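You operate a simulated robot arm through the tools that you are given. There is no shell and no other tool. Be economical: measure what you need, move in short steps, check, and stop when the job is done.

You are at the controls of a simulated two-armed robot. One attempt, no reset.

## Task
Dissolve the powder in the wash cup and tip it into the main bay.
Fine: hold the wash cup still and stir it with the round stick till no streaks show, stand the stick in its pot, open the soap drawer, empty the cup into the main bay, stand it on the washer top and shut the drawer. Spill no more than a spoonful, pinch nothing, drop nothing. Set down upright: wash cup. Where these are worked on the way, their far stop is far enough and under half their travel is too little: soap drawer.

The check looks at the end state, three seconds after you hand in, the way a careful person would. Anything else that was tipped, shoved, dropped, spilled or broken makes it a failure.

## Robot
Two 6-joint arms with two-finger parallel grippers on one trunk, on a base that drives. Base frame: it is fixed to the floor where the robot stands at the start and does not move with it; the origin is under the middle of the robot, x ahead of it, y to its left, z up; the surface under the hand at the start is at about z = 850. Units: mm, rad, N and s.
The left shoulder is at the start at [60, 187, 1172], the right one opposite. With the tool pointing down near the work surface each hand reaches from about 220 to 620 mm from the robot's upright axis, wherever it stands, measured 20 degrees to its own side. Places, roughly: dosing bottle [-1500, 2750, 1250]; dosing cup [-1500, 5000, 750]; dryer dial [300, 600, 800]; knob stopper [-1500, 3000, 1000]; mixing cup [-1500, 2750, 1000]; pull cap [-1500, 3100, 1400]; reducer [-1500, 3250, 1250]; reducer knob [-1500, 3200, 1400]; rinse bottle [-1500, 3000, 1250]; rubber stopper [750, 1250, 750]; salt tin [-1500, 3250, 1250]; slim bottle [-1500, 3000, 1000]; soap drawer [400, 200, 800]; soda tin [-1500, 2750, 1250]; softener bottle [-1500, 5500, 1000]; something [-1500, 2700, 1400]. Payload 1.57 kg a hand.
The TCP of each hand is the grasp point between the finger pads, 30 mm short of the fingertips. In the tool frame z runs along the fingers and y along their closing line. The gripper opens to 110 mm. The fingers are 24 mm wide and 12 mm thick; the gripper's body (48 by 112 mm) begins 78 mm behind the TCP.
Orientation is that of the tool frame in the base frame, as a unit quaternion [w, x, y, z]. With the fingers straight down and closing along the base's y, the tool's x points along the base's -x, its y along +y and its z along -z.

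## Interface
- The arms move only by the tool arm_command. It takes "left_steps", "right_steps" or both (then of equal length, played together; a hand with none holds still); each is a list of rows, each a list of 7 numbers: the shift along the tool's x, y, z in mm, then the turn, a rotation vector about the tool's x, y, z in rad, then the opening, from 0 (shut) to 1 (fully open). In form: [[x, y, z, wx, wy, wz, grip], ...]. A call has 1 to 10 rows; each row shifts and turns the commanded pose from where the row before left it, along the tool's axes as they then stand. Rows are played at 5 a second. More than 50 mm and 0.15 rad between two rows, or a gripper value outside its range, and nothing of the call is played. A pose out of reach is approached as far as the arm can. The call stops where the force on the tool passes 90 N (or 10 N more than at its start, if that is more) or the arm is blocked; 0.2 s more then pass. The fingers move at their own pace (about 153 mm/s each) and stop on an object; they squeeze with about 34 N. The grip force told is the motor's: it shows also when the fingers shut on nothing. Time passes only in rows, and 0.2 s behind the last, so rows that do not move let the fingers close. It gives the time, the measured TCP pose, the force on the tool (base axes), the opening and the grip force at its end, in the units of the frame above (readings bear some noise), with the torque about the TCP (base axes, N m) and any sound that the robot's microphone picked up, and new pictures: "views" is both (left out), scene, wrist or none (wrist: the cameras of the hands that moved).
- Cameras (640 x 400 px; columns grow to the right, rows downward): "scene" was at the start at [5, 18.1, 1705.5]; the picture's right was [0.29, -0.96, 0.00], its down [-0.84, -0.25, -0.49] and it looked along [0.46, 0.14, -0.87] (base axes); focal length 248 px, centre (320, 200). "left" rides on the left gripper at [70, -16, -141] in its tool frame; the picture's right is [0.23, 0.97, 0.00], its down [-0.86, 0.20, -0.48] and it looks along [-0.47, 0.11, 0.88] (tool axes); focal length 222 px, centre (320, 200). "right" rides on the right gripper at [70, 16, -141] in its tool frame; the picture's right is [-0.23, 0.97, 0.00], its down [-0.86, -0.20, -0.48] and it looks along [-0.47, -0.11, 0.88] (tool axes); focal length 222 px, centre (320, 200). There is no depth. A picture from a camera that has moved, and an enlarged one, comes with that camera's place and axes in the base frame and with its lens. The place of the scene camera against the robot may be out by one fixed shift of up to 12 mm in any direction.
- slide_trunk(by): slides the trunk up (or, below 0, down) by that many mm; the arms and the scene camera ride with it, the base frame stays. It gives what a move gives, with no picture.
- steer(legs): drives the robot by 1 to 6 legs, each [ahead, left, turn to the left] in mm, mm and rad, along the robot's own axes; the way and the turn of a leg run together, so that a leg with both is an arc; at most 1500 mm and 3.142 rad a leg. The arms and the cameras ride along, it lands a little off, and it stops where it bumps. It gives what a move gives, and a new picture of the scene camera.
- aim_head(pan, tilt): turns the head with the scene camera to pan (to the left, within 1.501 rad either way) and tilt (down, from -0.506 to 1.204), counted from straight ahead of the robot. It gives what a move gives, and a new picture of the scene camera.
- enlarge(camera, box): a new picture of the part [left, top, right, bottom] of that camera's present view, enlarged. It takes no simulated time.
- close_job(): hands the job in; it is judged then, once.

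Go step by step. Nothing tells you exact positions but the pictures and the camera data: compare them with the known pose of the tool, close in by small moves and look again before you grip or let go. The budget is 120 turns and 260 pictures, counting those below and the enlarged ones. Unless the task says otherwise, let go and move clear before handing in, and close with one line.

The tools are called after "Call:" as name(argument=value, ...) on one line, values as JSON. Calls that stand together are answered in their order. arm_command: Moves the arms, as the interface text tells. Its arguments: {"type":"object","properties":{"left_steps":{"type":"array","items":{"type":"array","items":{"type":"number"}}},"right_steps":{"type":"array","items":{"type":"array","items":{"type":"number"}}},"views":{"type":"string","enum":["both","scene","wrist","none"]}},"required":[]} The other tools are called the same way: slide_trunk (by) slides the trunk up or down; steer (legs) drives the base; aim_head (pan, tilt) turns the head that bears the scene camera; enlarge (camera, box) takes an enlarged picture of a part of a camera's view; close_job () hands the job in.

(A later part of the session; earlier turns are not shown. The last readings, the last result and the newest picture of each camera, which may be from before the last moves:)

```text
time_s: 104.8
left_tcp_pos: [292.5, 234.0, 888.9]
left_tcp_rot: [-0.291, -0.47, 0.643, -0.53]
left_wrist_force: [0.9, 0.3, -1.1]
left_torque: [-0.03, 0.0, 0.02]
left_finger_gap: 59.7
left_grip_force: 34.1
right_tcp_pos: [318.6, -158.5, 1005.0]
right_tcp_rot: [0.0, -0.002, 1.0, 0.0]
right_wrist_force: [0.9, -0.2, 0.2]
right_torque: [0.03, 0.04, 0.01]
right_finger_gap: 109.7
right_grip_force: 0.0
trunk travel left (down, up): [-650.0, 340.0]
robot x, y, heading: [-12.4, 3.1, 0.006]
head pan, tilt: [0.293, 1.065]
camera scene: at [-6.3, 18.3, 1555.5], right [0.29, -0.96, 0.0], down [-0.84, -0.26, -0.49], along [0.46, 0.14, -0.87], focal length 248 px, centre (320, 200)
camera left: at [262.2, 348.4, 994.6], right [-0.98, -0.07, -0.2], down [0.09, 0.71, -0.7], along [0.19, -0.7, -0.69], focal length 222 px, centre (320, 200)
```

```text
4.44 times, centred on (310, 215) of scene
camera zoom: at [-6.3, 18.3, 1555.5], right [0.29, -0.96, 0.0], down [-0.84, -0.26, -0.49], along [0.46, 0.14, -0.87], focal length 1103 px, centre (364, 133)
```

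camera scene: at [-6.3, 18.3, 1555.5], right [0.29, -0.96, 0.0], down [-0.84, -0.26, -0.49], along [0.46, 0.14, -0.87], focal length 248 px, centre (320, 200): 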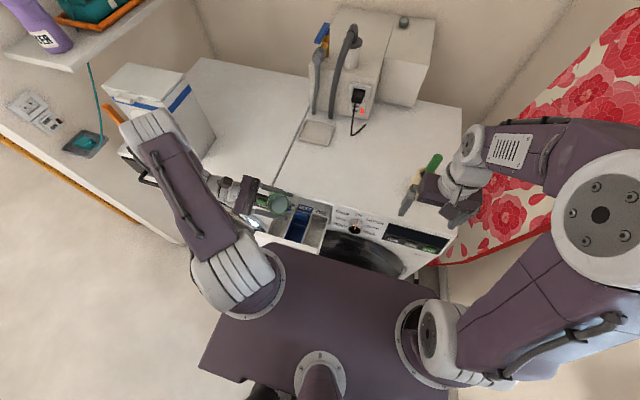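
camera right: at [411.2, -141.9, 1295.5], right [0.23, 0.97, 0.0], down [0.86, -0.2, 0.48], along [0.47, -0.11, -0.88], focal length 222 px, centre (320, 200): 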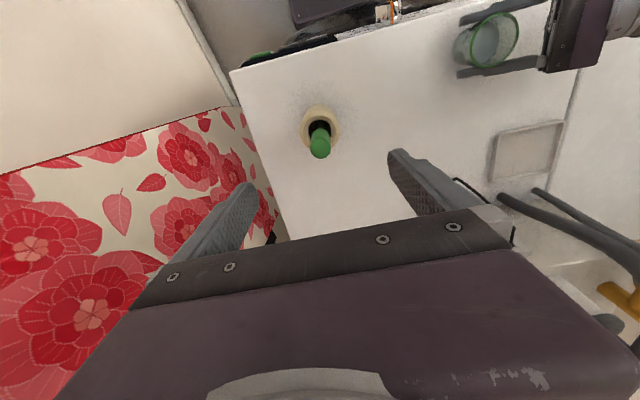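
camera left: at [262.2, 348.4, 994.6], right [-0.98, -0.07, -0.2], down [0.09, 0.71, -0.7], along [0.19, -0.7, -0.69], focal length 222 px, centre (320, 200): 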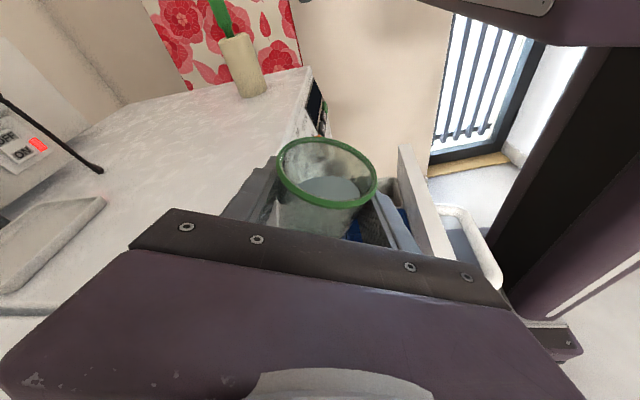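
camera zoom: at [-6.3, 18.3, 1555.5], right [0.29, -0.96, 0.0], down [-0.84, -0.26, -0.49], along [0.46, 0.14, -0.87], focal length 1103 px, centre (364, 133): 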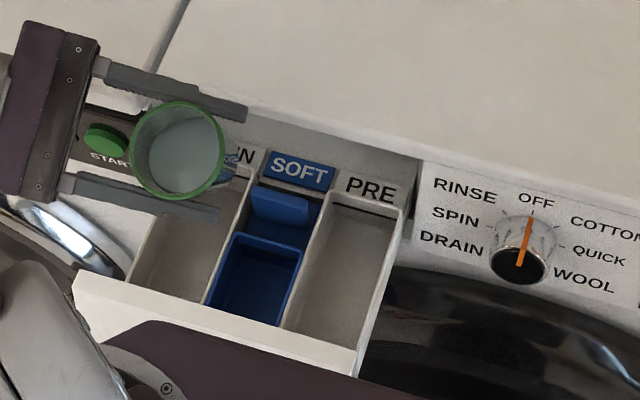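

Tipping correctly over the bay. Continuing slowly.

Call:
arm_command(left_steps=[[0, 0, 0, 0.0207, 0, 0.0669, 0.2], [0, 0, 0, 0.0207, 0, 0.0669, 0.2], [0, 0, 0, 0.0207, 0, 0.0669, 0.2], [0, 0, 0, 0.0207, 0, 0.0669, 0.2], [0, 0, 0, 0.0207, 0, 0.0669, 0.2], [0, 0, 0, 0.0207, 0, 0.0669, 0.2], [0, 0, 0, 0.0207, 0, 0.0669, 0.2]], views="none")

Call:
enlarge(camera="scene", box=[240, 170, 380, 260])

Call:
enlarge(camera="left", box=[200, 100, 520, 300])

```text
time_s: 106.4
left_tcp_pos: [292.5, 234.4, 888.0]
left_tcp_rot: [-0.125, -0.328, 0.695, -0.627]
left_wrist_force: [0.0, -0.2, -1.2]
left_torque: [0.0, -0.01, 0.01]
left_finger_gap: 59.4
left_grip_force: 33.9
right_tcp_pos: [319.1, -158.7, 1005.2]
right_tcp_rot: [-0.001, -0.003, 1.0, 0.0]
right_wrist_force: [0.3, 0.5, 0.2]
right_torque: [-0.02, -0.02, 0.02]
right_finger_gap: 110.3
right_grip_force: 0.0
trunk travel left (down, up): [-650.0, 340.0]
robot x, y, heading: [-7.1, -0.3, 0.003]
head pan, tilt: [0.293, 1.065]
```

```text
4.44 times, centred on (310, 215) of scene
camera zoom: at [-6.3, 18.4, 1555.5], right [0.29, -0.96, 0.0], down [-0.84, -0.26, -0.49], along [0.46, 0.14, -0.87], focal length 1103 px, centre (364, 133)
```

zoom: 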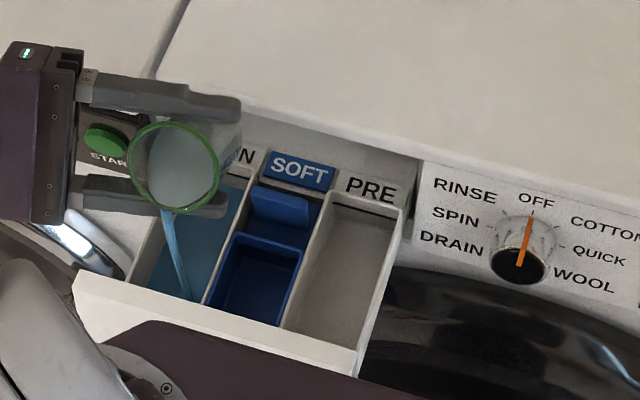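

```text
2.00 times, centred on (360, 200) of left
camera zoom: at [216.3, 348.4, 968.3], right [-0.77, -0.07, -0.64], down [0.41, 0.71, -0.57], along [0.49, -0.7, -0.52], focal length 444 px, centre (240, 200)
```

zoom: 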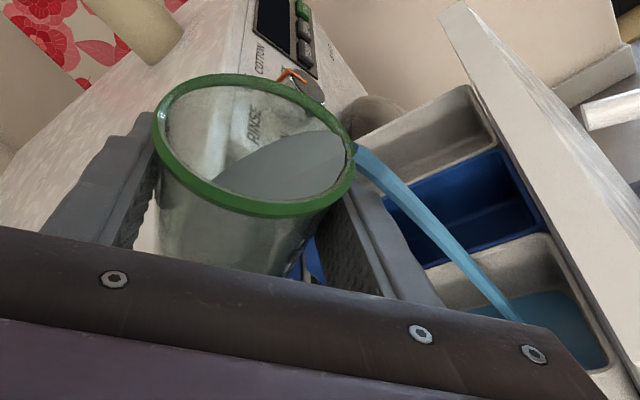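

It pours into MAIN, but the stream lands close to the drawer's front wall. I'll shift 12 mm back from it and let it run.

Call:
arm_command(left_steps=[[-3, -2.5, 0.9, 0, 0, 0, 0.2], [-3, -2.5, 0.9, 0, 0, 0, 0.2], [-3, -2.5, 0.9, 0, 0, 0, 0.2], [0, 0, 0, 0, 0, 0, 0.2], [0, 0, 0, 0.0207, 0, 0.0669, 0.2], [0, 0, 0, 0, 0, 0, 0.2], [0, 0, 0, 0.0207, 0, 0.0669, 0.2], [0, 0, 0, 0, 0, 0, 0.2]], views="none")

Call:
enlarge(camera="scene", box=[240, 170, 380, 260])

Call:
enlarge(camera="left", box=[200, 100, 520, 300])

```text
time_s: 108.2
left_tcp_pos: [304.6, 232.8, 888.9]
left_tcp_rot: [-0.076, -0.284, 0.702, -0.649]
left_wrist_force: [0.4, -0.4, -0.7]
left_torque: [0.03, -0.02, -0.01]
left_finger_gap: 59.4
left_grip_force: 34.5
right_tcp_pos: [319.4, -157.2, 1005.7]
right_tcp_rot: [-0.001, -0.002, 1.0, -0.001]
right_wrist_force: [0.9, -0.1, -0.1]
right_torque: [0.01, 0.03, 0.05]
right_finger_gap: 110.0
right_grip_force: 0.1
trunk travel left (down, up): [-650.0, 340.0]
robot x, y, heading: [-13.6, 1.6, 0.005]
head pan, tilt: [0.293, 1.065]
```

```text
4.44 times, centred on (310, 215) of scene
camera zoom: at [-6.2, 18.2, 1555.5], right [0.29, -0.96, 0.0], down [-0.84, -0.26, -0.49], along [0.46, 0.14, -0.87], focal length 1103 px, centre (364, 133)
```

zoom: 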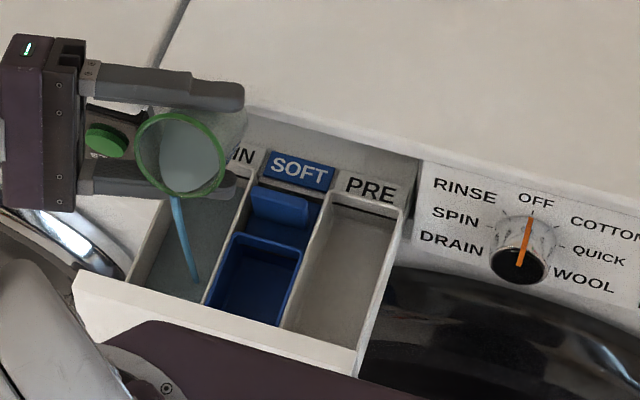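

```text
2.00 times, centred on (360, 200) of left
camera zoom: at [217.8, 348.2, 957.3], right [-0.67, -0.07, -0.74], down [0.48, 0.71, -0.51], along [0.56, -0.7, -0.44], focal length 444 px, centre (240, 200)
```

zoom: 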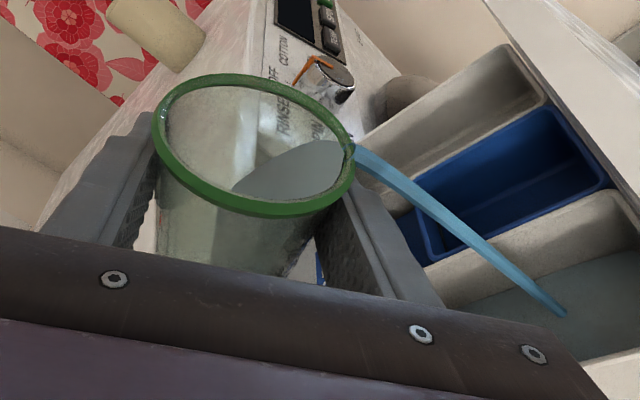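

Landing well inside MAIN now. Continuing to tip.

Call:
arm_command(left_steps=[[0, 0, 0, 0.0207, 0, 0.0669, 0.2], [0, 0, 0, 0, 0, 0, 0.2], [0, 0, 0, 0.0207, 0, 0.0669, 0.2], [0, 0, 0, 0.0207, 0, 0.0669, 0.2], [0, 0, 0, 0.0207, 0, 0.0669, 0.2], [0, 0, 0, 0.0207, 0, 0.0669, 0.2], [0, 0, 0, 0.0207, 0, 0.0669, 0.2], [0, 0, 0, 0.0207, 0, 0.0669, 0.2], [0, 0, 0, 0.0207, 0, 0.0669, 0.2]], views="none")

Call:
enlarge(camera="scene", box=[240, 170, 380, 260])

Call:
enlarge(camera="left", box=[200, 100, 520, 300])

```text
time_s: 110.2
left_tcp_pos: [304.0, 235.1, 888.4]
left_tcp_rot: [-0.122, 0.093, -0.696, 0.702]
left_wrist_force: [0.3, 0.2, -0.8]
left_torque: [0.0, 0.03, 0.0]
left_finger_gap: 58.9
left_grip_force: 33.5
right_tcp_pos: [319.0, -158.9, 1005.9]
right_tcp_rot: [0.0, -0.003, 1.0, 0.0]
right_wrist_force: [-0.4, 0.1, 0.1]
right_torque: [-0.03, -0.01, 0.0]
right_finger_gap: 110.0
right_grip_force: 0.1
trunk travel left (down, up): [-650.0, 340.0]
robot x, y, heading: [-10.7, 1.4, 0.004]
head pan, tilt: [0.293, 1.065]
```

```text
4.44 times, centred on (310, 215) of scene
camera zoom: at [-6.2, 18.4, 1555.5], right [0.29, -0.96, 0.0], down [-0.84, -0.26, -0.49], along [0.46, 0.14, -0.87], focal length 1103 px, centre (364, 133)
```

zoom: 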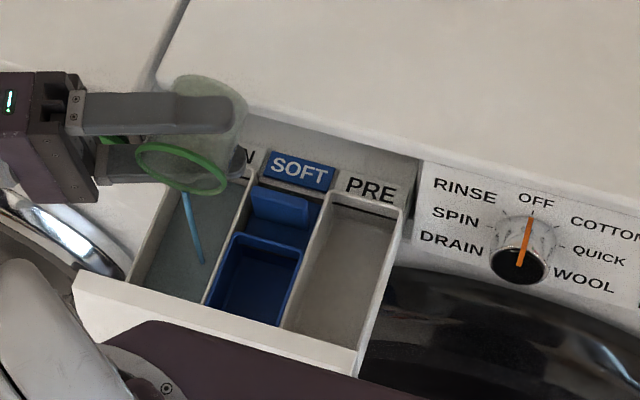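

```text
2.00 times, centred on (360, 200) of left
camera zoom: at [195.1, 347.9, 900.9], right [-0.18, -0.07, -0.98], down [0.68, 0.71, -0.17], along [0.71, -0.7, -0.08], focal length 444 px, centre (240, 200)
```

zoom: 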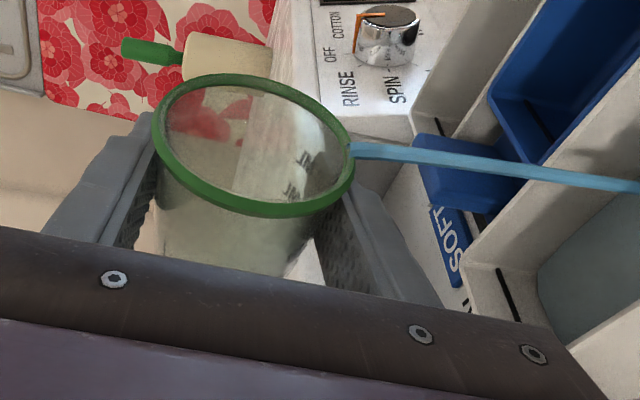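

Nearly empty, still draining into MAIN. I'll tip further and let the last drops fall.

Call:
arm_command(left_steps=[[0, 0, 0, 0.0207, 0, 0.0669, 0.2], [0, 0, 0, 0.0207, 0, 0.0669, 0.2], [0, 0, 0, 0.0207, 0, 0.0669, 0.2], [0, 0, 0, 0.0207, 0, 0.0669, 0.2], [0, 0, 0, 0.0207, 0, 0.0669, 0.2], [0, 0, 0, 0, 0, 0, 0.2], [0, 0, 0, 0, 0, 0, 0.2], [0, 0, 0, 0, 0, 0, 0.2], [0, 0, 0, 0, 0, 0, 0.2], [0, 0, 0, 0, 0, 0, 0.2]], views="none")

Call:
enlarge(camera="scene", box=[240, 170, 380, 260])

Call:
enlarge(camera="left", box=[200, 100, 520, 300])

```text
time_s: 112.4
left_tcp_pos: [304.6, 235.4, 889.3]
left_tcp_rot: [-0.241, -0.03, -0.665, 0.706]
left_wrist_force: [0.1, -0.1, 0.1]
left_torque: [-0.01, 0.05, 0.03]
left_finger_gap: 58.7
left_grip_force: 34.2
right_tcp_pos: [319.5, -158.5, 1005.2]
right_tcp_rot: [0.0, -0.003, 1.0, 0.0]
right_wrist_force: [-0.7, 0.2, 0.1]
right_torque: [0.01, -0.02, -0.01]
right_finger_gap: 110.0
right_grip_force: 0.0
trunk travel left (down, up): [-650.0, 340.0]
robot x, y, heading: [-11.3, 2.6, 0.006]
head pan, tilt: [0.293, 1.065]
```

```text
4.44 times, centred on (310, 215) of scene
camera zoom: at [-6.3, 18.3, 1555.5], right [0.29, -0.96, 0.0], down [-0.84, -0.26, -0.49], along [0.46, 0.14, -0.87], focal length 1103 px, centre (364, 133)
```

zoom: 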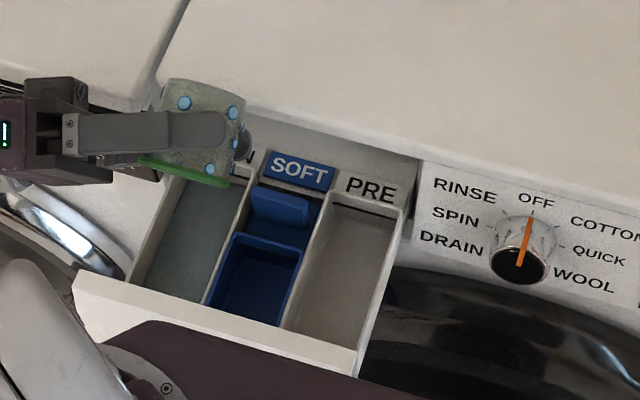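

```text
2.00 times, centred on (360, 200) of left
camera zoom: at [197.8, 347.7, 863.7], right [0.17, -0.07, -0.98], down [0.7, 0.71, 0.07], along [0.7, -0.7, 0.17], focal length 444 px, centre (240, 200)
```

zoom: 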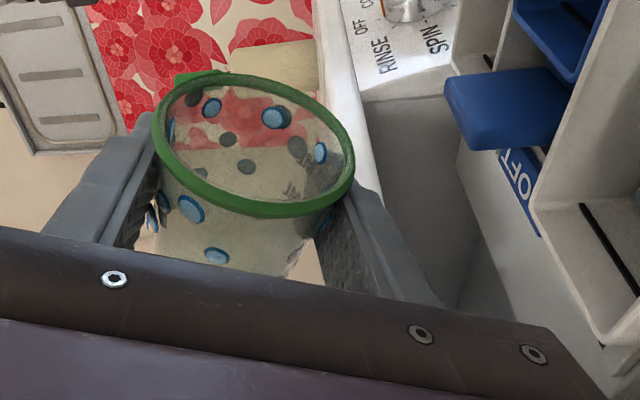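

The liquid is in MAIN, but droplets still cling inside the cup. I'll tip a bit more, hold, and give it small up-down shakes over the bay.

Call:
arm_command(left_steps=[[4.4, -1.9, -1.4, 0.0207, 0, 0.0669, 0.2], [4.4, -1.9, -1.4, 0.0207, 0, 0.0669, 0.2], [4.4, -1.9, -1.4, 0.0207, 0, 0.0669, 0.2], [0, 0, 0, 0.0207, 0, 0.0669, 0.2], [0, 0, 0, 0.0207, 0, 0.0669, 0.2], [0, 0, 0, 0, 0, 0, 0.2], [0, 0, 0, 0, 0, 0, 0.2], [0, 0, 0, 0, 0, 0, 0.2], [0, 0, 0, 0, 0, 0, 0.2], [0, 0, 0, 0, 0, 0, 0.2]], views="none")

Call:
enlarge(camera="left", box=[200, 100, 520, 300])

Call:
enlarge(camera="scene", box=[240, 170, 380, 260])

```text
time_s: 114.6
left_tcp_pos: [290.1, 234.9, 887.9]
left_tcp_rot: [-0.353, -0.152, -0.613, 0.69]
left_wrist_force: [-0.9, -0.3, -0.4]
left_torque: [0.03, 0.0, 0.0]
left_finger_gap: 58.9
left_grip_force: 34.2
right_tcp_pos: [319.8, -159.0, 1005.6]
right_tcp_rot: [0.001, -0.003, 1.0, 0.0]
right_wrist_force: [0.5, 0.2, 0.9]
right_torque: [0.03, -0.01, 0.02]
right_finger_gap: 110.2
right_grip_force: 0.1
trunk travel left (down, up): [-650.0, 340.0]
robot x, y, heading: [-11.0, -0.9, 0.005]
head pan, tilt: [0.293, 1.065]
```

```text
2.00 times, centred on (360, 200) of left
camera zoom: at [198.4, 347.8, 827.4], right [0.5, -0.07, -0.87], down [0.63, 0.71, 0.31], along [0.6, -0.7, 0.4], focal length 444 px, centre (240, 200)
```

zoom: 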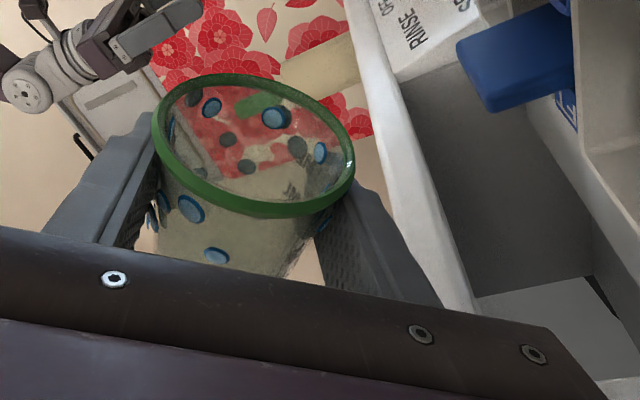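

```text
4.44 times, centred on (310, 215) of scene
camera zoom: at [-6.3, 18.3, 1555.5], right [0.29, -0.96, 0.0], down [-0.84, -0.26, -0.49], along [0.46, 0.14, -0.87], focal length 1103 px, centre (364, 133)
```

zoom: 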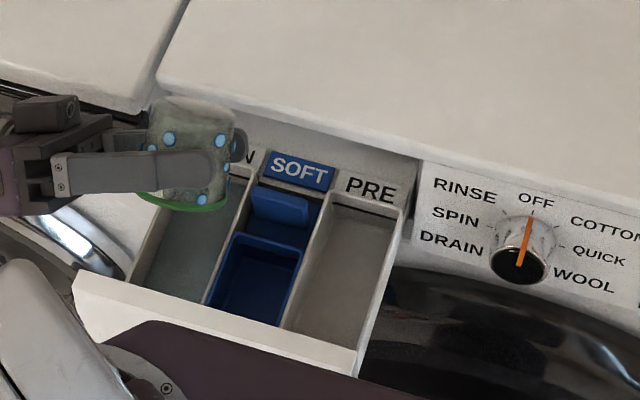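

The drops cling unchanged. I'll give short vertical shakes, staying within the bay's outline.

Call:
arm_command(left_steps=[[-9.6, -11, 3, 0, 0, 0, 0.2], [9.6, 11, -3, 0, 0, 0, 0.2], [-9.6, -11, 3, 0, 0, 0, 0.2], [9.6, 11, -3, 0, 0, 0, 0.2], [-9.6, -11, 3, 0, 0, 0, 0.2], [9.6, 11, -3, 0, 0, 0, 0.2], [-9.6, -11, 3, 0, 0, 0, 0.2], [9.6, 11, -3, 0, 0, 0, 0.2], [0, 0, 0, 0, 0, 0, 0.2], [0, 0, 0, 0, 0, 0, 0.2]], views="none")

Call:
enlarge(camera="left", box=[200, 100, 520, 300])

```text
time_s: 116.8
left_tcp_pos: [288.9, 234.1, 888.2]
left_tcp_rot: [-0.352, -0.152, -0.613, 0.69]
left_wrist_force: [1.0, -0.1, -0.7]
left_torque: [-0.01, -0.03, 0.04]
left_finger_gap: 58.6
left_grip_force: 34.0
right_tcp_pos: [319.8, -158.6, 1004.4]
right_tcp_rot: [0.0, -0.003, 1.0, 0.0]
right_wrist_force: [-0.2, 0.5, 0.0]
right_torque: [0.04, -0.01, -0.01]
right_finger_gap: 110.4
right_grip_force: 0.2
trunk travel left (down, up): [-650.0, 340.0]
robot x, y, heading: [-9.2, -1.4, 0.006]
head pan, tilt: [0.293, 1.065]
```

```text
2.00 times, centred on (360, 200) of left
camera zoom: at [197.6, 346.9, 827.5], right [0.5, -0.07, -0.87], down [0.63, 0.71, 0.31], along [0.6, -0.7, 0.4], focal length 444 px, centre (240, 200)
```

zoom: 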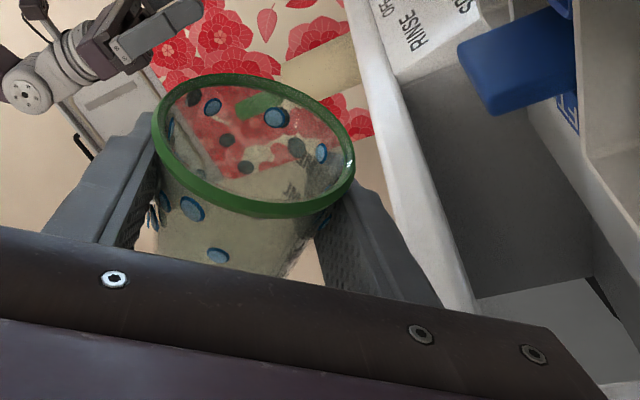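

The drops are shrinking slowly. I'll keep it tipped with gentle shakes for several seconds more.

Call:
arm_command(left_steps=[[-12.8, -14.7, 4, 0, 0, 0, 0.2], [12.8, 14.7, -4, 0, 0, 0, 0.2], [-12.8, -14.7, 4, 0, 0, 0, 0.2], [12.8, 14.7, -4, 0, 0, 0, 0.2], [-12.8, -14.7, 4, 0, 0, 0, 0.2], [12.8, 14.7, -4, 0, 0, 0, 0.2], [-12.8, -14.7, 4, 0, 0, 0, 0.2], [12.8, 14.7, -4, 0, 0, 0, 0.2], [-12.8, -14.7, 4, 0, 0, 0, 0.2], [12.8, 14.7, -4, 0, 0, 0, 0.2]], views="none")

Call:
arm_command(left_steps=[[0, 0, 0, 0, 0, 0, 0.2], [0, 0, 0, 0, 0, 0, 0.2], [0, 0, 0, 0, 0, 0, 0.2], [0, 0, 0, 0, 0, 0, 0.2], [0, 0, 0, 0, 0, 0, 0.2], [0, 0, 0, 0, 0, 0, 0.2], [0, 0, 0, 0, 0, 0, 0.2], [0, 0, 0, 0, 0, 0, 0.2], [0, 0, 0, 0, 0, 0, 0.2], [0, 0, 0, 0, 0, 0, 0.2]], views="none")

Call:
arm_command(left_steps=[[0, 0, 0, 0, 0, 0, 0.2], [0, 0, 0, 0, 0, 0, 0.2], [0, 0, 0, 0, 0, 0, 0.2], [0, 0, 0, 0, 0, 0, 0.2], [0, 0, 0, 0, 0, 0, 0.2], [0, 0, 0, 0, 0, 0, 0.2], [0, 0, 0, 0, 0, 0, 0.2], [0, 0, 0, 0, 0, 0, 0.2], [0, 0, 0, 0, 0, 0, 0.2], [0, 0, 0, 0, 0, 0, 0.2]], views="none")

Call:
enlarge(camera="left", box=[200, 100, 520, 300])

Call:
enlarge(camera="scene", box=[240, 170, 380, 260])

```text
time_s: 119.0
left_tcp_pos: [287.4, 236.3, 886.6]
left_tcp_rot: [-0.353, -0.152, -0.613, 0.69]
left_wrist_force: [0.2, -0.1, -0.8]
left_torque: [0.05, -0.02, 0.01]
left_finger_gap: 58.9
left_grip_force: 34.0
right_tcp_pos: [320.4, -158.4, 1006.4]
right_tcp_rot: [0.0, -0.002, 1.0, 0.0]
right_wrist_force: [0.3, 0.6, 0.7]
right_torque: [-0.01, 0.02, 0.0]
right_finger_gap: 110.1
right_grip_force: 0.1
trunk travel left (down, up): [-650.0, 340.0]
robot x, y, heading: [-13.1, -2.8, 0.004]
head pan, tilt: [0.293, 1.065]
```

```text
time_s: 121.2
left_tcp_pos: [287.7, 234.0, 886.6]
left_tcp_rot: [-0.353, -0.152, -0.614, 0.69]
left_wrist_force: [0.4, -0.3, -1.4]
left_torque: [0.0, 0.01, 0.01]
left_finger_gap: 58.5
left_grip_force: 33.5
right_tcp_pos: [319.1, -158.7, 1006.8]
right_tcp_rot: [0.001, -0.002, 1.0, 0.001]
right_wrist_force: [0.2, -0.4, 0.8]
right_torque: [-0.01, -0.04, -0.02]
right_finger_gap: 109.9
right_grip_force: 0.0
trunk travel left (down, up): [-650.0, 340.0]
robot x, y, heading: [-9.7, -1.7, 0.003]
head pan, tilt: [0.293, 1.065]
```

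```text
time_s: 123.4
left_tcp_pos: [287.0, 234.5, 886.1]
left_tcp_rot: [-0.354, -0.152, -0.613, 0.69]
left_wrist_force: [-0.3, 0.7, -0.6]
left_torque: [0.01, -0.03, -0.01]
left_finger_gap: 58.5
left_grip_force: 34.0
right_tcp_pos: [318.6, -157.3, 1005.2]
right_tcp_rot: [0.0, -0.003, 1.0, 0.0]
right_wrist_force: [-0.5, 0.5, 0.6]
right_torque: [0.0, 0.0, -0.01]
right_finger_gap: 109.9
right_grip_force: 0.0
trunk travel left (down, up): [-650.0, 340.0]
robot x, y, heading: [-8.4, -1.9, 0.005]
head pan, tilt: [0.293, 1.065]
```

```text
2.00 times, centred on (360, 200) of left
camera zoom: at [196.5, 347.7, 826.2], right [0.5, -0.07, -0.87], down [0.63, 0.71, 0.31], along [0.6, -0.7, 0.4], focal length 444 px, centre (240, 200)
```

zoom: 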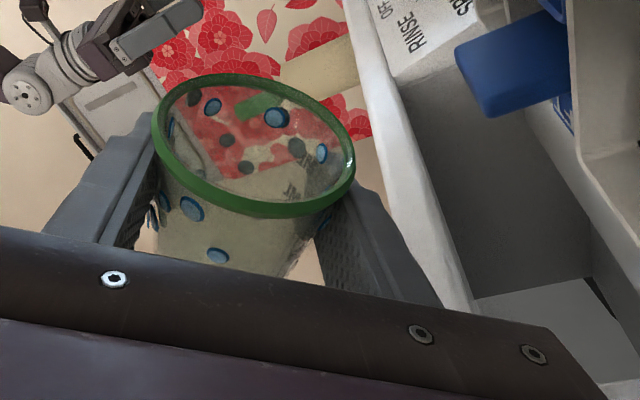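

```text
4.44 times, centred on (310, 215) of scene
camera zoom: at [-6.3, 18.2, 1555.5], right [0.29, -0.96, 0.0], down [-0.84, -0.26, -0.49], along [0.46, 0.14, -0.87], focal length 1103 px, centre (364, 133)
```

zoom: 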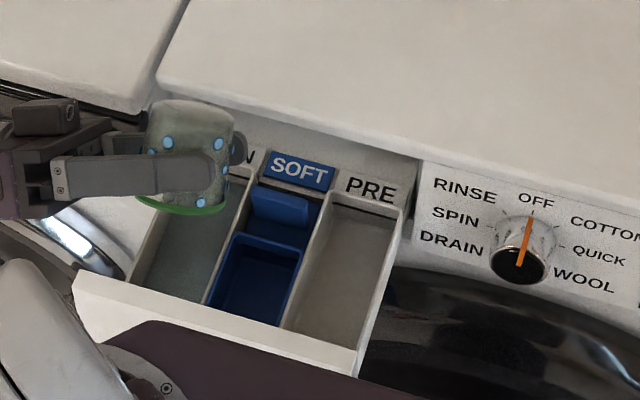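

Only a thin residual film remains; the cup is empty. I'll roll it back upright over the bay.

Call:
arm_command(left_steps=[[0, 0, 0, -0.0414, 0, -0.1337, 0.2], [0, 0, 0, -0.0414, 0, -0.1337, 0.2], [0, 0, 0, -0.0414, 0, -0.1337, 0.2], [0, 0, 0, -0.0414, 0, -0.1337, 0.2], [0, 0, 0, -0.0414, 0, -0.1337, 0.2], [0, 0, 0, -0.0414, 0, -0.1337, 0.2], [0, 0, 0, -0.0414, 0, -0.1337, 0.2], [0, 0, 0, -0.0414, 0, -0.1337, 0.2], [0, 0, 0, -0.0414, 0, -0.1337, 0.2], [0, 0, 0, -0.0414, 0, -0.1337, 0.2]], views="none")

Call:
arm_command(left_steps=[[0, 0, 0, -0.0414, 0, -0.1337, 0.2], [0, 0, 0, -0.0414, 0, -0.1337, 0.2], [0, 0, 0, -0.0414, 0, -0.1337, 0.2], [0, 0, 0, -0.0414, 0, -0.1337, 0.2], [0, 0, 0, -0.0414, 0, -0.1337, 0.2], [0, 0, 0, -0.0414, 0, -0.1337, 0.2], [0, 0, 0, -0.0207, 0, -0.0669, 0.2]], views="both")

```text
time_s: 125.6
left_tcp_pos: [289.1, 233.5, 888.0]
left_tcp_rot: [-0.127, -0.329, 0.694, -0.628]
left_wrist_force: [-0.2, 0.6, -0.1]
left_torque: [0.01, 0.0, -0.02]
left_finger_gap: 58.5
left_grip_force: 33.8
right_tcp_pos: [318.9, -158.1, 1004.7]
right_tcp_rot: [-0.001, -0.002, 1.0, 0.0]
right_wrist_force: [-0.4, 0.3, -0.3]
right_torque: [0.01, 0.0, 0.02]
right_finger_gap: 109.8
right_grip_force: 0.0
trunk travel left (down, up): [-650.0, 340.0]
robot x, y, heading: [-13.8, 2.9, 0.011]
head pan, tilt: [0.293, 1.065]
```

```text
time_s: 127.2
left_tcp_pos: [289.1, 234.4, 888.5]
left_tcp_rot: [0.421, 0.569, -0.567, 0.421]
left_wrist_force: [-0.6, -0.3, -0.7]
left_torque: [0.0, -0.03, -0.02]
left_finger_gap: 58.5
left_grip_force: 33.9
right_tcp_pos: [319.5, -158.8, 1005.4]
right_tcp_rot: [0.0, -0.003, 1.0, 0.001]
right_wrist_force: [0.3, 0.2, 0.0]
right_torque: [-0.03, 0.01, -0.01]
right_finger_gap: 109.8
right_grip_force: 0.0
trunk travel left (down, up): [-650.0, 340.0]
robot x, y, heading: [-9.5, 1.1, 0.001]
head pan, tilt: [0.293, 1.065]
camera scene: at [-6.2, 18.3, 1555.5], right [0.29, -0.96, 0.0], down [-0.84, -0.26, -0.49], along [0.46, 0.14, -0.87], focal length 248 px, centre (320, 200)
camera left: at [305.2, 348.9, 996.4], right [-0.97, -0.07, 0.22], down [-0.2, 0.71, -0.68], along [-0.11, -0.7, -0.7], focal length 222 px, centre (320, 200)
```

scene: 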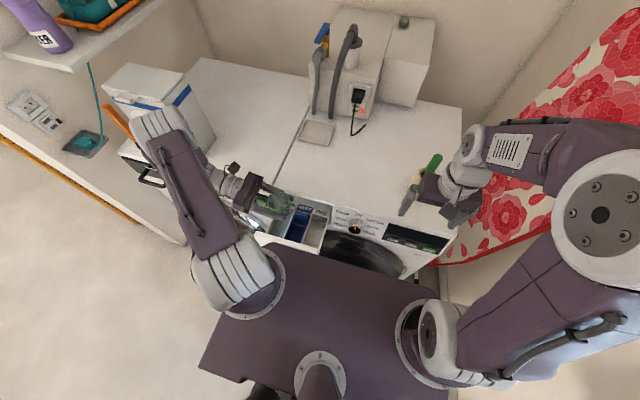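
left: 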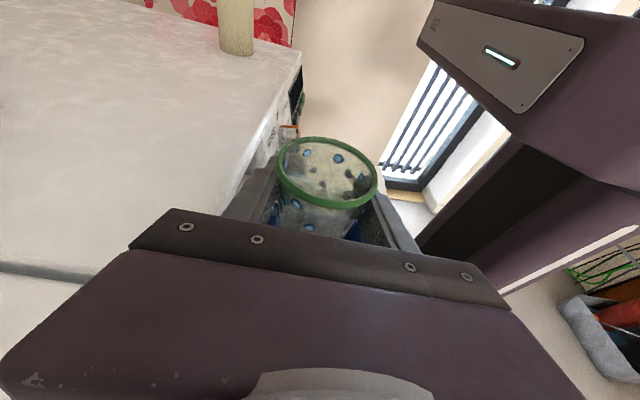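

Upright again. I'll lift it over the edge and carry it back to the washer top.

Call:
arm_command(left_steps=[[11.5, 0, -3.5, 0, 0, 0, 0.2], [11.5, 0, -3.5, 0, 0, 0, 0.2], [11.5, 0, -3.5, 0, 0, 0, 0.2], [5.4, -19.3, 17.5, 0, 0, 0, 0.2], [5.4, -19.3, 17.5, 0, 0, 0, 0.2], [5.4, -19.3, 17.5, 0, 0, 0, 0.2], [5.4, -19.3, 17.5, 0, 0, 0, 0.2], [5.4, -19.3, 17.5, 0, 0, 0, 0.2], [5.4, -19.3, 17.5, 0, 0, 0, 0.2], [5.4, -19.3, 17.5, 0, 0, 0, 0.2]], views="scene")

Call:
enlarge(camera="scene", box=[240, 150, 380, 260])

```text
time_s: 129.4
left_tcp_pos: [426.9, 107.0, 922.6]
left_tcp_rot: [0.42, 0.57, -0.568, 0.421]
left_wrist_force: [0.2, 0.1, -1.5]
left_torque: [0.02, 0.01, 0.0]
left_finger_gap: 58.7
left_grip_force: 33.8
right_tcp_pos: [320.1, -158.6, 1005.0]
right_tcp_rot: [0.0, -0.003, 1.0, 0.0]
right_wrist_force: [-0.7, -0.4, -0.5]
right_torque: [0.04, 0.05, 0.02]
right_finger_gap: 110.0
right_grip_force: 0.1
trunk travel left (down, up): [-650.0, 340.0]
robot x, y, heading: [-10.0, -2.6, 0.002]
head pan, tilt: [0.293, 1.065]
camera scene: at [-5.6, 17.5, 1555.5], right [0.29, -0.96, 0.0], down [-0.84, -0.26, -0.49], along [0.46, 0.14, -0.87], focal length 248 px, centre (320, 200)
```

scene: 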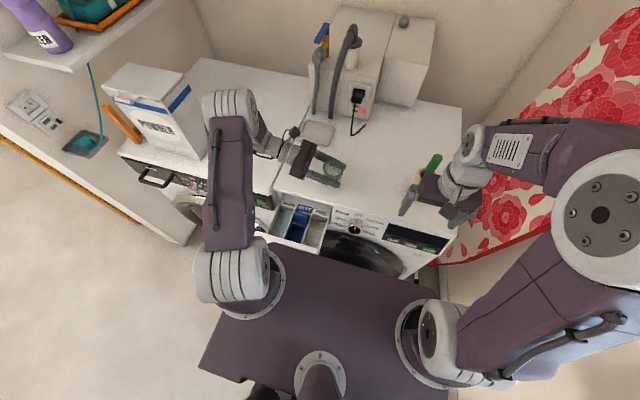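

```text
3.64 times, centred on (310, 205) of scene
camera zoom: at [-5.6, 17.5, 1555.5], right [0.29, -0.96, 0.0], down [-0.84, -0.26, -0.49], along [0.46, 0.14, -0.87], focal length 902 px, centre (356, 182)
```

zoom: 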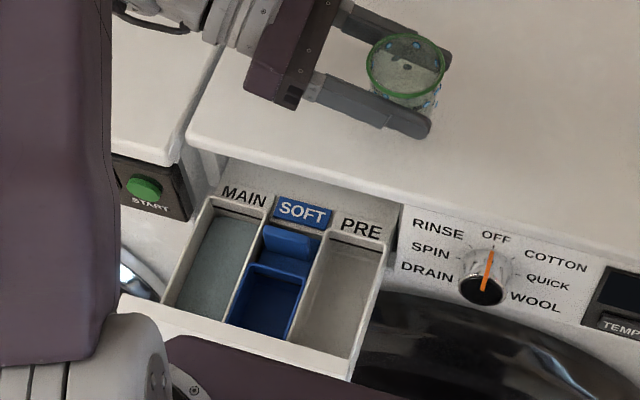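

MAIN holds the liquid, with no visible spills. Lowering the cup onto the top.

Call:
arm_command(left_steps=[[-8.6, 0, 2.7, 0, 0, 0, 0.2], [-8.6, 0, 2.7, 0, 0, 0, 0.2], [-8.6, 0, 2.7, 0, 0, 0, 0.2], [-5.7, 0, 1.8, 0, 0, 0, 0.2], [-1.9, 0, 0.6, 0, 0, 0, 0.2], [-1, 0, 0.3, 0, 0, 0, 0.2]], views="wrist")

```text
time_s: 130.8
left_tcp_pos: [425.3, 107.5, 887.8]
left_tcp_rot: [0.419, 0.57, -0.568, 0.421]
left_wrist_force: [0.2, -0.7, -0.9]
left_torque: [0.01, -0.01, -0.05]
left_finger_gap: 58.7
left_grip_force: 33.8
right_tcp_pos: [318.7, -158.0, 1005.2]
right_tcp_rot: [0.001, -0.002, 1.0, 0.0]
right_wrist_force: [-0.3, -0.4, 0.6]
right_torque: [-0.02, 0.0, -0.03]
right_finger_gap: 109.8
right_grip_force: 0.1
trunk travel left (down, up): [-650.0, 340.0]
robot x, y, heading: [-9.6, -2.1, 0.008]
head pan, tilt: [0.293, 1.065]
camera left: at [441.4, 220.8, 996.3], right [-0.97, -0.07, 0.22], down [-0.2, 0.71, -0.68], along [-0.11, -0.7, -0.7], focal length 222 px, centre (320, 200)
```

left: 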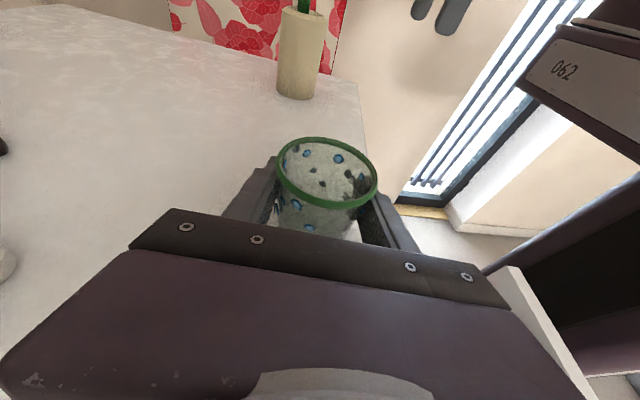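

Call:
arm_command(left_steps=[[-1, 0, 0.3, 0, 0, 0, 0.2], [-1, 0, 0.3, 0, 0, 0, 0.2], [-1, 0, 0.3, 0, 0, 0, 0.2], [0, 0, 0, 0, 0, 0, 0.2]], views="none")

```text
time_s: 131.8
left_tcp_pos: [425.7, 106.6, 885.0]
left_tcp_rot: [0.419, 0.57, -0.567, 0.422]
left_wrist_force: [0.4, 0.4, -0.8]
left_torque: [0.03, 0.0, 0.01]
left_finger_gap: 58.8
left_grip_force: 34.7
right_tcp_pos: [319.9, -157.9, 1005.8]
right_tcp_rot: [0.0, -0.002, 1.0, -0.001]
right_wrist_force: [0.6, -0.1, 0.7]
right_torque: [0.0, 0.02, 0.02]
right_finger_gap: 110.0
right_grip_force: 0.0
trunk travel left (down, up): [-650.0, 340.0]
robot x, y, heading: [-11.1, -2.3, -0.003]
head pan, tilt: [0.293, 1.065]
```

Call:
arm_command(left_steps=[[-0.9, 0, 0.3, 0, 0, 0, 0.2], [-0.9, 0, 0.3, 0, 0, 0, 0.2], [0, 0, 0, 0, 0, 0, 0.2]], views="none")

```text
time_s: 132.6
left_tcp_pos: [425.1, 106.4, 884.4]
left_tcp_rot: [0.419, 0.569, -0.568, 0.422]
left_wrist_force: [2.9, 1.6, 14.9]
left_torque: [0.13, -0.13, -0.01]
left_finger_gap: 58.9
left_grip_force: 33.4
right_tcp_pos: [318.4, -158.5, 1005.9]
right_tcp_rot: [0.001, -0.003, 1.0, 0.001]
right_wrist_force: [1.2, -0.7, 0.1]
right_torque: [0.05, 0.0, -0.01]
right_finger_gap: 109.8
right_grip_force: 0.1
trunk travel left (down, up): [-650.0, 340.0]
robot x, y, heading: [-12.1, 0.4, 0.004]
head pan, tilt: [0.293, 1.065]
```

Contact with 15 N. I'll ease up a millimetre, open, and back the hand out.

Call:
arm_command(left_steps=[[0.8, 0, -0.25, 0, 0, 0, 0.2], [0, 0, 0, 0, 0, 0, 0.6], [0, 0, 0, 0, 0, 0, 0.8], [0, 0, 0, 0, 0, 0, 1], [0, 0, 0, 0, 0, 0, 1], [0, 0, -12, 0, 0, 0, 1], [0, 0, -22, 0, 0, 0, 1], [0, 0, -25, 0, 0, 0, 1], [0, 0, -25, 0, 0, 0, 1], [0, 0, -25, 0, 0, 0, 1]], views="wrist")

```text
time_s: 134.8
left_tcp_pos: [424.4, 210.5, 914.2]
left_tcp_rot: [0.42, 0.569, -0.568, 0.421]
left_wrist_force: [0.4, 0.6, -0.3]
left_torque: [-0.01, 0.03, 0.0]
left_finger_gap: 110.0
left_grip_force: 0.1
right_tcp_pos: [318.0, -157.4, 1005.8]
right_tcp_rot: [0.001, -0.002, 1.0, 0.0]
right_wrist_force: [-1.1, 0.0, 0.2]
right_torque: [-0.02, -0.01, -0.03]
right_finger_gap: 109.9
right_grip_force: 0.0
trunk travel left (down, up): [-650.0, 340.0]
robot x, y, heading: [-8.8, -5.1, 0.005]
head pan, tilt: [0.293, 1.065]
camera left: at [440.6, 325.0, 1024.4], right [-0.97, -0.07, 0.22], down [-0.2, 0.71, -0.68], along [-0.11, -0.7, -0.7], focal length 222 px, centre (320, 200)
```

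left: 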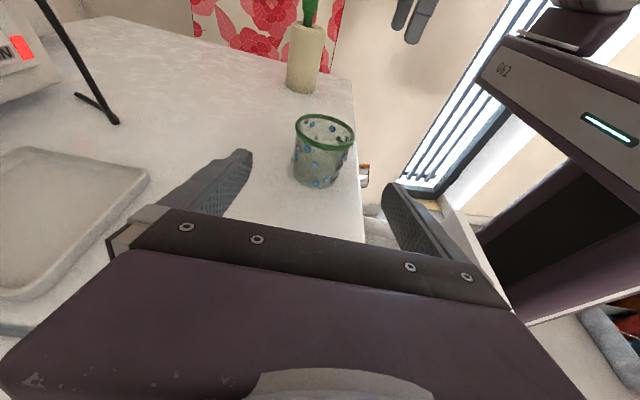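

The cup stands upright on the washer top. Next I'll raise the hand and trunk, back off, and set up to push the drawer shut.

Call:
arm_command(left_steps=[[24, 0, -8, 0, 0, 0, 1], [24, 0, -8, 0, 0, 0, 1], [24, 0, -8, 0, 0, 0, 1], [24, 0, -8, 0, 0, 0, 0.5], [24, 0, -8, 0, 0, 0, 0], [24, 0, -8, 0, 0, 0, 0]], views="none")

Call:
slide_trunk(by=150)

Call:
steer(legs=[[-130, 0, 0]])

Call:
arm_command(left_steps=[[0, 0, 0, 0, -0.141, 0, 0], [0, 0, 0, 0, -0.141, 0, 0], [0, 0, 0, 0, -0.141, 0, 0], [0, 0, 0, 0, -0.141, 0, 0], [0, 0, 0, 0, -0.141, 0, 0], [0, 0, 0, 0, -0.141, 0, 0], [0, 0, 0, 0, -0.141, 0, 0], [0, 0, 0, 0, -0.141, 0, 0], [0, 0, 0, 0, -0.142, 0, 0]], views="both")

```text
time_s: 136.2
left_tcp_pos: [425.4, 213.2, 1065.8]
left_tcp_rot: [0.419, 0.57, -0.568, 0.421]
left_wrist_force: [0.1, -0.3, -1.3]
left_torque: [0.0, 0.0, -0.03]
left_finger_gap: 0.1
left_grip_force: 21.3
right_tcp_pos: [319.3, -157.1, 1005.6]
right_tcp_rot: [0.0, -0.003, 1.0, 0.0]
right_wrist_force: [-0.2, 0.1, 0.0]
right_torque: [0.01, -0.02, -0.03]
right_finger_gap: 109.8
right_grip_force: 0.1
trunk travel left (down, up): [-650.0, 340.0]
robot x, y, heading: [-11.9, -4.3, 0.003]
head pan, tilt: [0.293, 1.065]
```

```text
time_s: 137.9
left_tcp_pos: [426.2, 214.2, 1215.6]
left_tcp_rot: [0.419, 0.57, -0.567, 0.422]
left_wrist_force: [0.2, 0.2, 0.3]
left_torque: [0.0, 0.01, 0.01]
left_finger_gap: 0.0
left_grip_force: 21.2
right_tcp_pos: [319.3, -158.3, 1154.9]
right_tcp_rot: [0.001, -0.003, 1.0, 0.0]
right_wrist_force: [-0.2, 0.2, -0.5]
right_torque: [0.0, -0.03, -0.01]
right_finger_gap: 109.8
right_grip_force: 0.2
trunk travel left (down, up): [-800.0, 190.0]
robot x, y, heading: [-13.8, 3.7, 0.0]
head pan, tilt: [0.293, 1.065]
```

```text
time_s: 139.2
left_tcp_pos: [296.8, 212.7, 1213.8]
left_tcp_rot: [0.419, 0.571, -0.566, 0.422]
left_wrist_force: [0.3, -0.2, 0.2]
left_torque: [0.03, 0.02, -0.02]
left_finger_gap: 0.2
left_grip_force: 21.6
right_tcp_pos: [191.5, -158.4, 1154.5]
right_tcp_rot: [-0.001, -0.003, 1.0, 0.001]
right_wrist_force: [0.0, 0.0, -0.2]
right_torque: [-0.03, 0.02, -0.03]
right_finger_gap: 110.1
right_grip_force: 0.0
trunk travel left (down, up): [-800.0, 190.0]
robot x, y, heading: [-138.9, 2.5, 0.003]
head pan, tilt: [0.293, 1.065]
camera scene: at [-134.6, 17.7, 1705.5], right [0.29, -0.96, 0.0], down [-0.84, -0.26, -0.48], along [0.46, 0.14, -0.88], focal length 248 px, centre (320, 200)
```

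scene: 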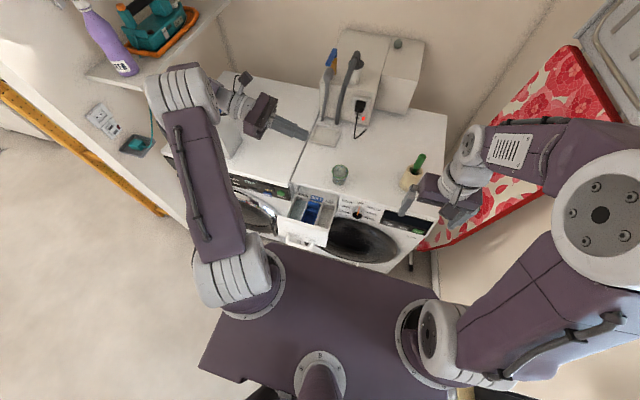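

```text
time_s: 141.2
left_tcp_pos: [295.3, 213.7, 1216.2]
left_tcp_rot: [-0.001, 0.709, -0.705, 0.0]
left_wrist_force: [0.1, -0.4, -0.8]
left_torque: [0.03, 0.03, -0.04]
left_finger_gap: 0.0
left_grip_force: 21.6
right_tcp_pos: [189.2, -160.1, 1155.4]
right_tcp_rot: [0.0, -0.002, 1.0, 0.0]
right_wrist_force: [0.1, 0.4, 0.2]
right_torque: [0.0, 0.01, -0.03]
right_finger_gap: 109.7
right_grip_force: 0.0
trunk travel left (down, up): [-800.0, 190.0]
robot x, y, heading: [-142.0, -0.6, 0.005]
head pan, tilt: [0.293, 1.065]
camera scene: at [-137.6, 16.4, 1705.5], right [0.29, -0.96, 0.0], down [-0.84, -0.26, -0.49], along [0.46, 0.14, -0.87], focal length 248 px, centre (320, 200)
camera left: at [310.9, 142.5, 1357.7], right [-0.97, -0.23, 0.0], down [-0.2, 0.85, 0.48], along [-0.11, 0.47, -0.88], focal length 222 px, centre (320, 200)
```

scene: 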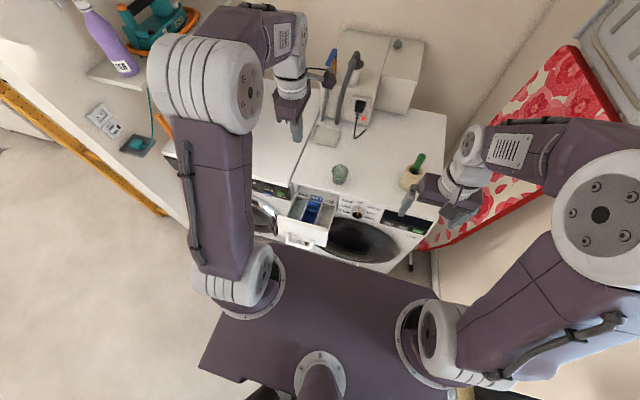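
left: 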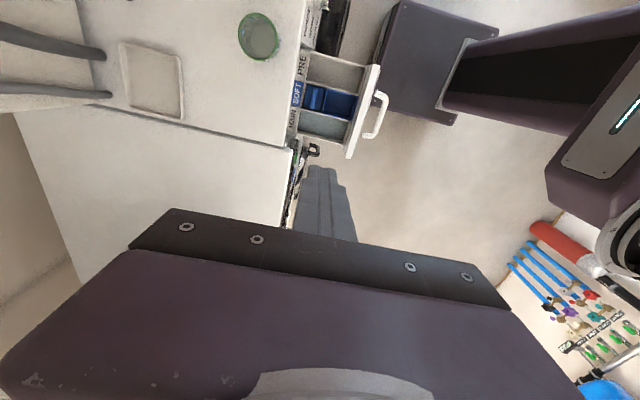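

I'll bring the closed left fingers around to just in front of the drawer face, above the handle.

Call:
arm_command(left_steps=[[3.4, 7.9, 42.3, 0, 0, 0, 0], [3.4, 7.9, 42.3, 0, 0, 0, 0], [3.4, 7.9, 42.3, 0, 0, 0, 0], [3.4, 7.9, 42.3, 0, 0, 0, 0], [3.4, 7.9, 42.3, 0, 0, 0, 0], [3.4, 7.9, 42.3, 0, 0, 0, 0], [3.4, 7.9, 42.3, 0, 0, 0, 0], [0, 31.7, 5, 0, 0, 0, 0], [0, 31.7, 5, 0, 0, 0, 0], [0, 31.7, 5, 0, 0, 0, 0]], views="wrist")

Call:
enlarge(camera="scene", box=[250, 160, 390, 270])

```text
time_s: 143.4
left_tcp_pos: [143.7, 188.3, 904.9]
left_tcp_rot: [0.001, 0.709, -0.705, 0.002]
left_wrist_force: [0.5, 0.2, -0.5]
left_torque: [0.01, 0.0, -0.01]
left_finger_gap: 0.0
left_grip_force: 21.3
right_tcp_pos: [188.3, -157.3, 1154.6]
right_tcp_rot: [0.001, -0.002, 1.0, 0.0]
right_wrist_force: [-0.4, -0.1, 0.2]
right_torque: [0.02, 0.0, 0.01]
right_finger_gap: 110.0
right_grip_force: 0.1
trunk travel left (down, up): [-800.0, 190.0]
robot x, y, heading: [-144.6, -1.4, 0.003]
head pan, tilt: [0.293, 1.065]
camera left: at [160.6, 118.2, 1046.8], right [-0.97, -0.23, 0.0], down [-0.2, 0.86, 0.48], along [-0.11, 0.46, -0.88], focal length 222 px, centre (320, 200)
```

left: 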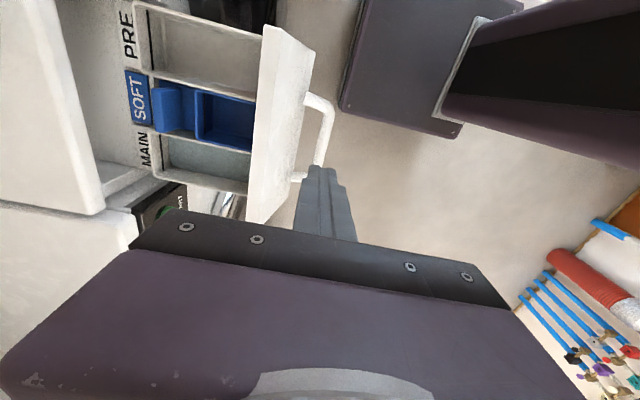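

```text
3.64 times, centred on (320, 215) of scene
camera zoom: at [-137.1, 17.8, 1705.5], right [0.29, -0.96, 0.0], down [-0.84, -0.26, -0.49], along [0.46, 0.14, -0.87], focal length 902 px, centre (320, 146)
```

zoom: 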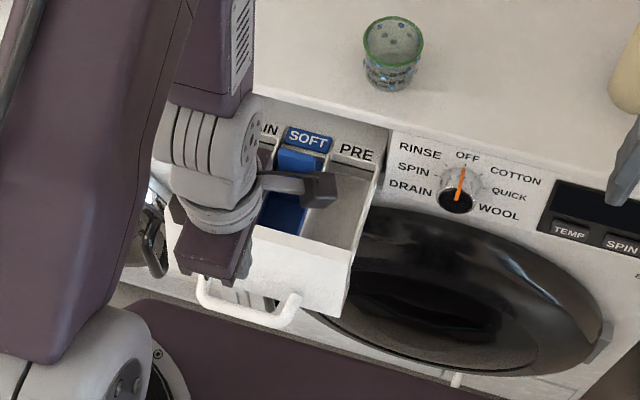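

The face is about 35 mm ahead of the fingers. I'll lower them in front of it and push forward steadily.

Call:
arm_command(left_steps=[[0, 0, 25, 0, 0, 0, 0], [0, 0, 25, 0, 0, 0, 0], [0, 0, 25, 0, 0, 0, 0], [0, 0, 22, 0, 0, 0, 0], [0, -10, 0, 0, 0, 0, 0], [0, -10, 0, 0, 0, 0, 0], [0, -10, 0, 0, 0, 0, 0], [0, -10, 0, 0, 0, 0, 0]], views="wrist")

Call:
enlarge(camera="scene", box=[250, 160, 390, 270])

```text
time_s: 145.2
left_tcp_pos: [184.6, 186.9, 807.2]
left_tcp_rot: [0.001, 0.709, -0.705, 0.002]
left_wrist_force: [-1.2, 1.1, 0.7]
left_torque: [0.06, 0.06, -0.01]
left_finger_gap: 0.3
left_grip_force: 21.2
right_tcp_pos: [188.1, -159.5, 1154.9]
right_tcp_rot: [-0.001, -0.002, 1.0, 0.0]
right_wrist_force: [0.0, -0.2, 0.3]
right_torque: [-0.01, 0.04, -0.02]
right_finger_gap: 109.9
right_grip_force: 0.1
trunk travel left (down, up): [-800.0, 190.0]
robot x, y, heading: [-142.5, 1.0, 0.004]
head pan, tilt: [0.293, 1.065]
camera left: at [200.7, 117.8, 949.7], right [-0.97, -0.23, 0.0], down [-0.2, 0.86, 0.48], along [-0.11, 0.46, -0.88], focal length 222 px, centre (320, 200)
```

left: 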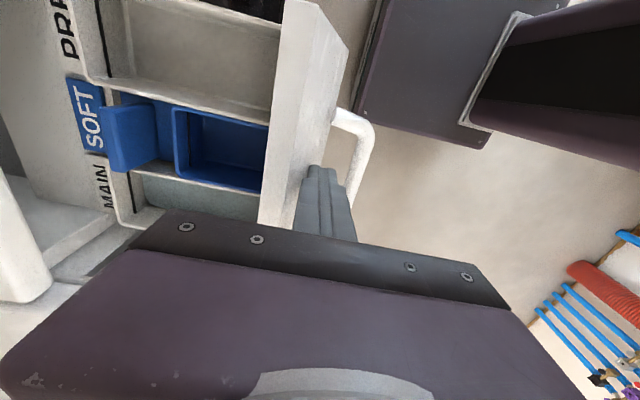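

```text
3.64 times, centred on (320, 215) of scene
camera zoom: at [-137.9, 17.9, 1705.5], right [0.29, -0.96, 0.0], down [-0.84, -0.26, -0.49], along [0.46, 0.14, -0.87], focal length 902 px, centre (320, 146)
```

zoom: 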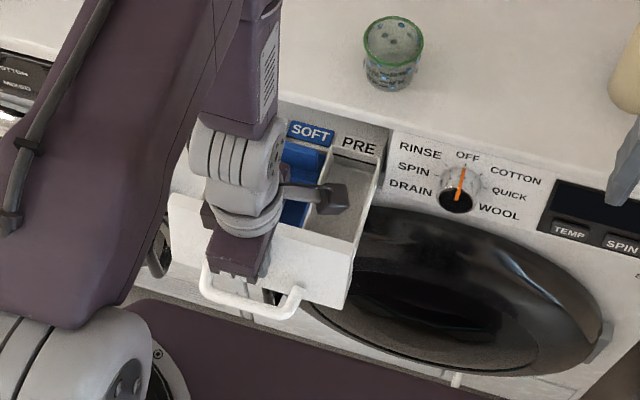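

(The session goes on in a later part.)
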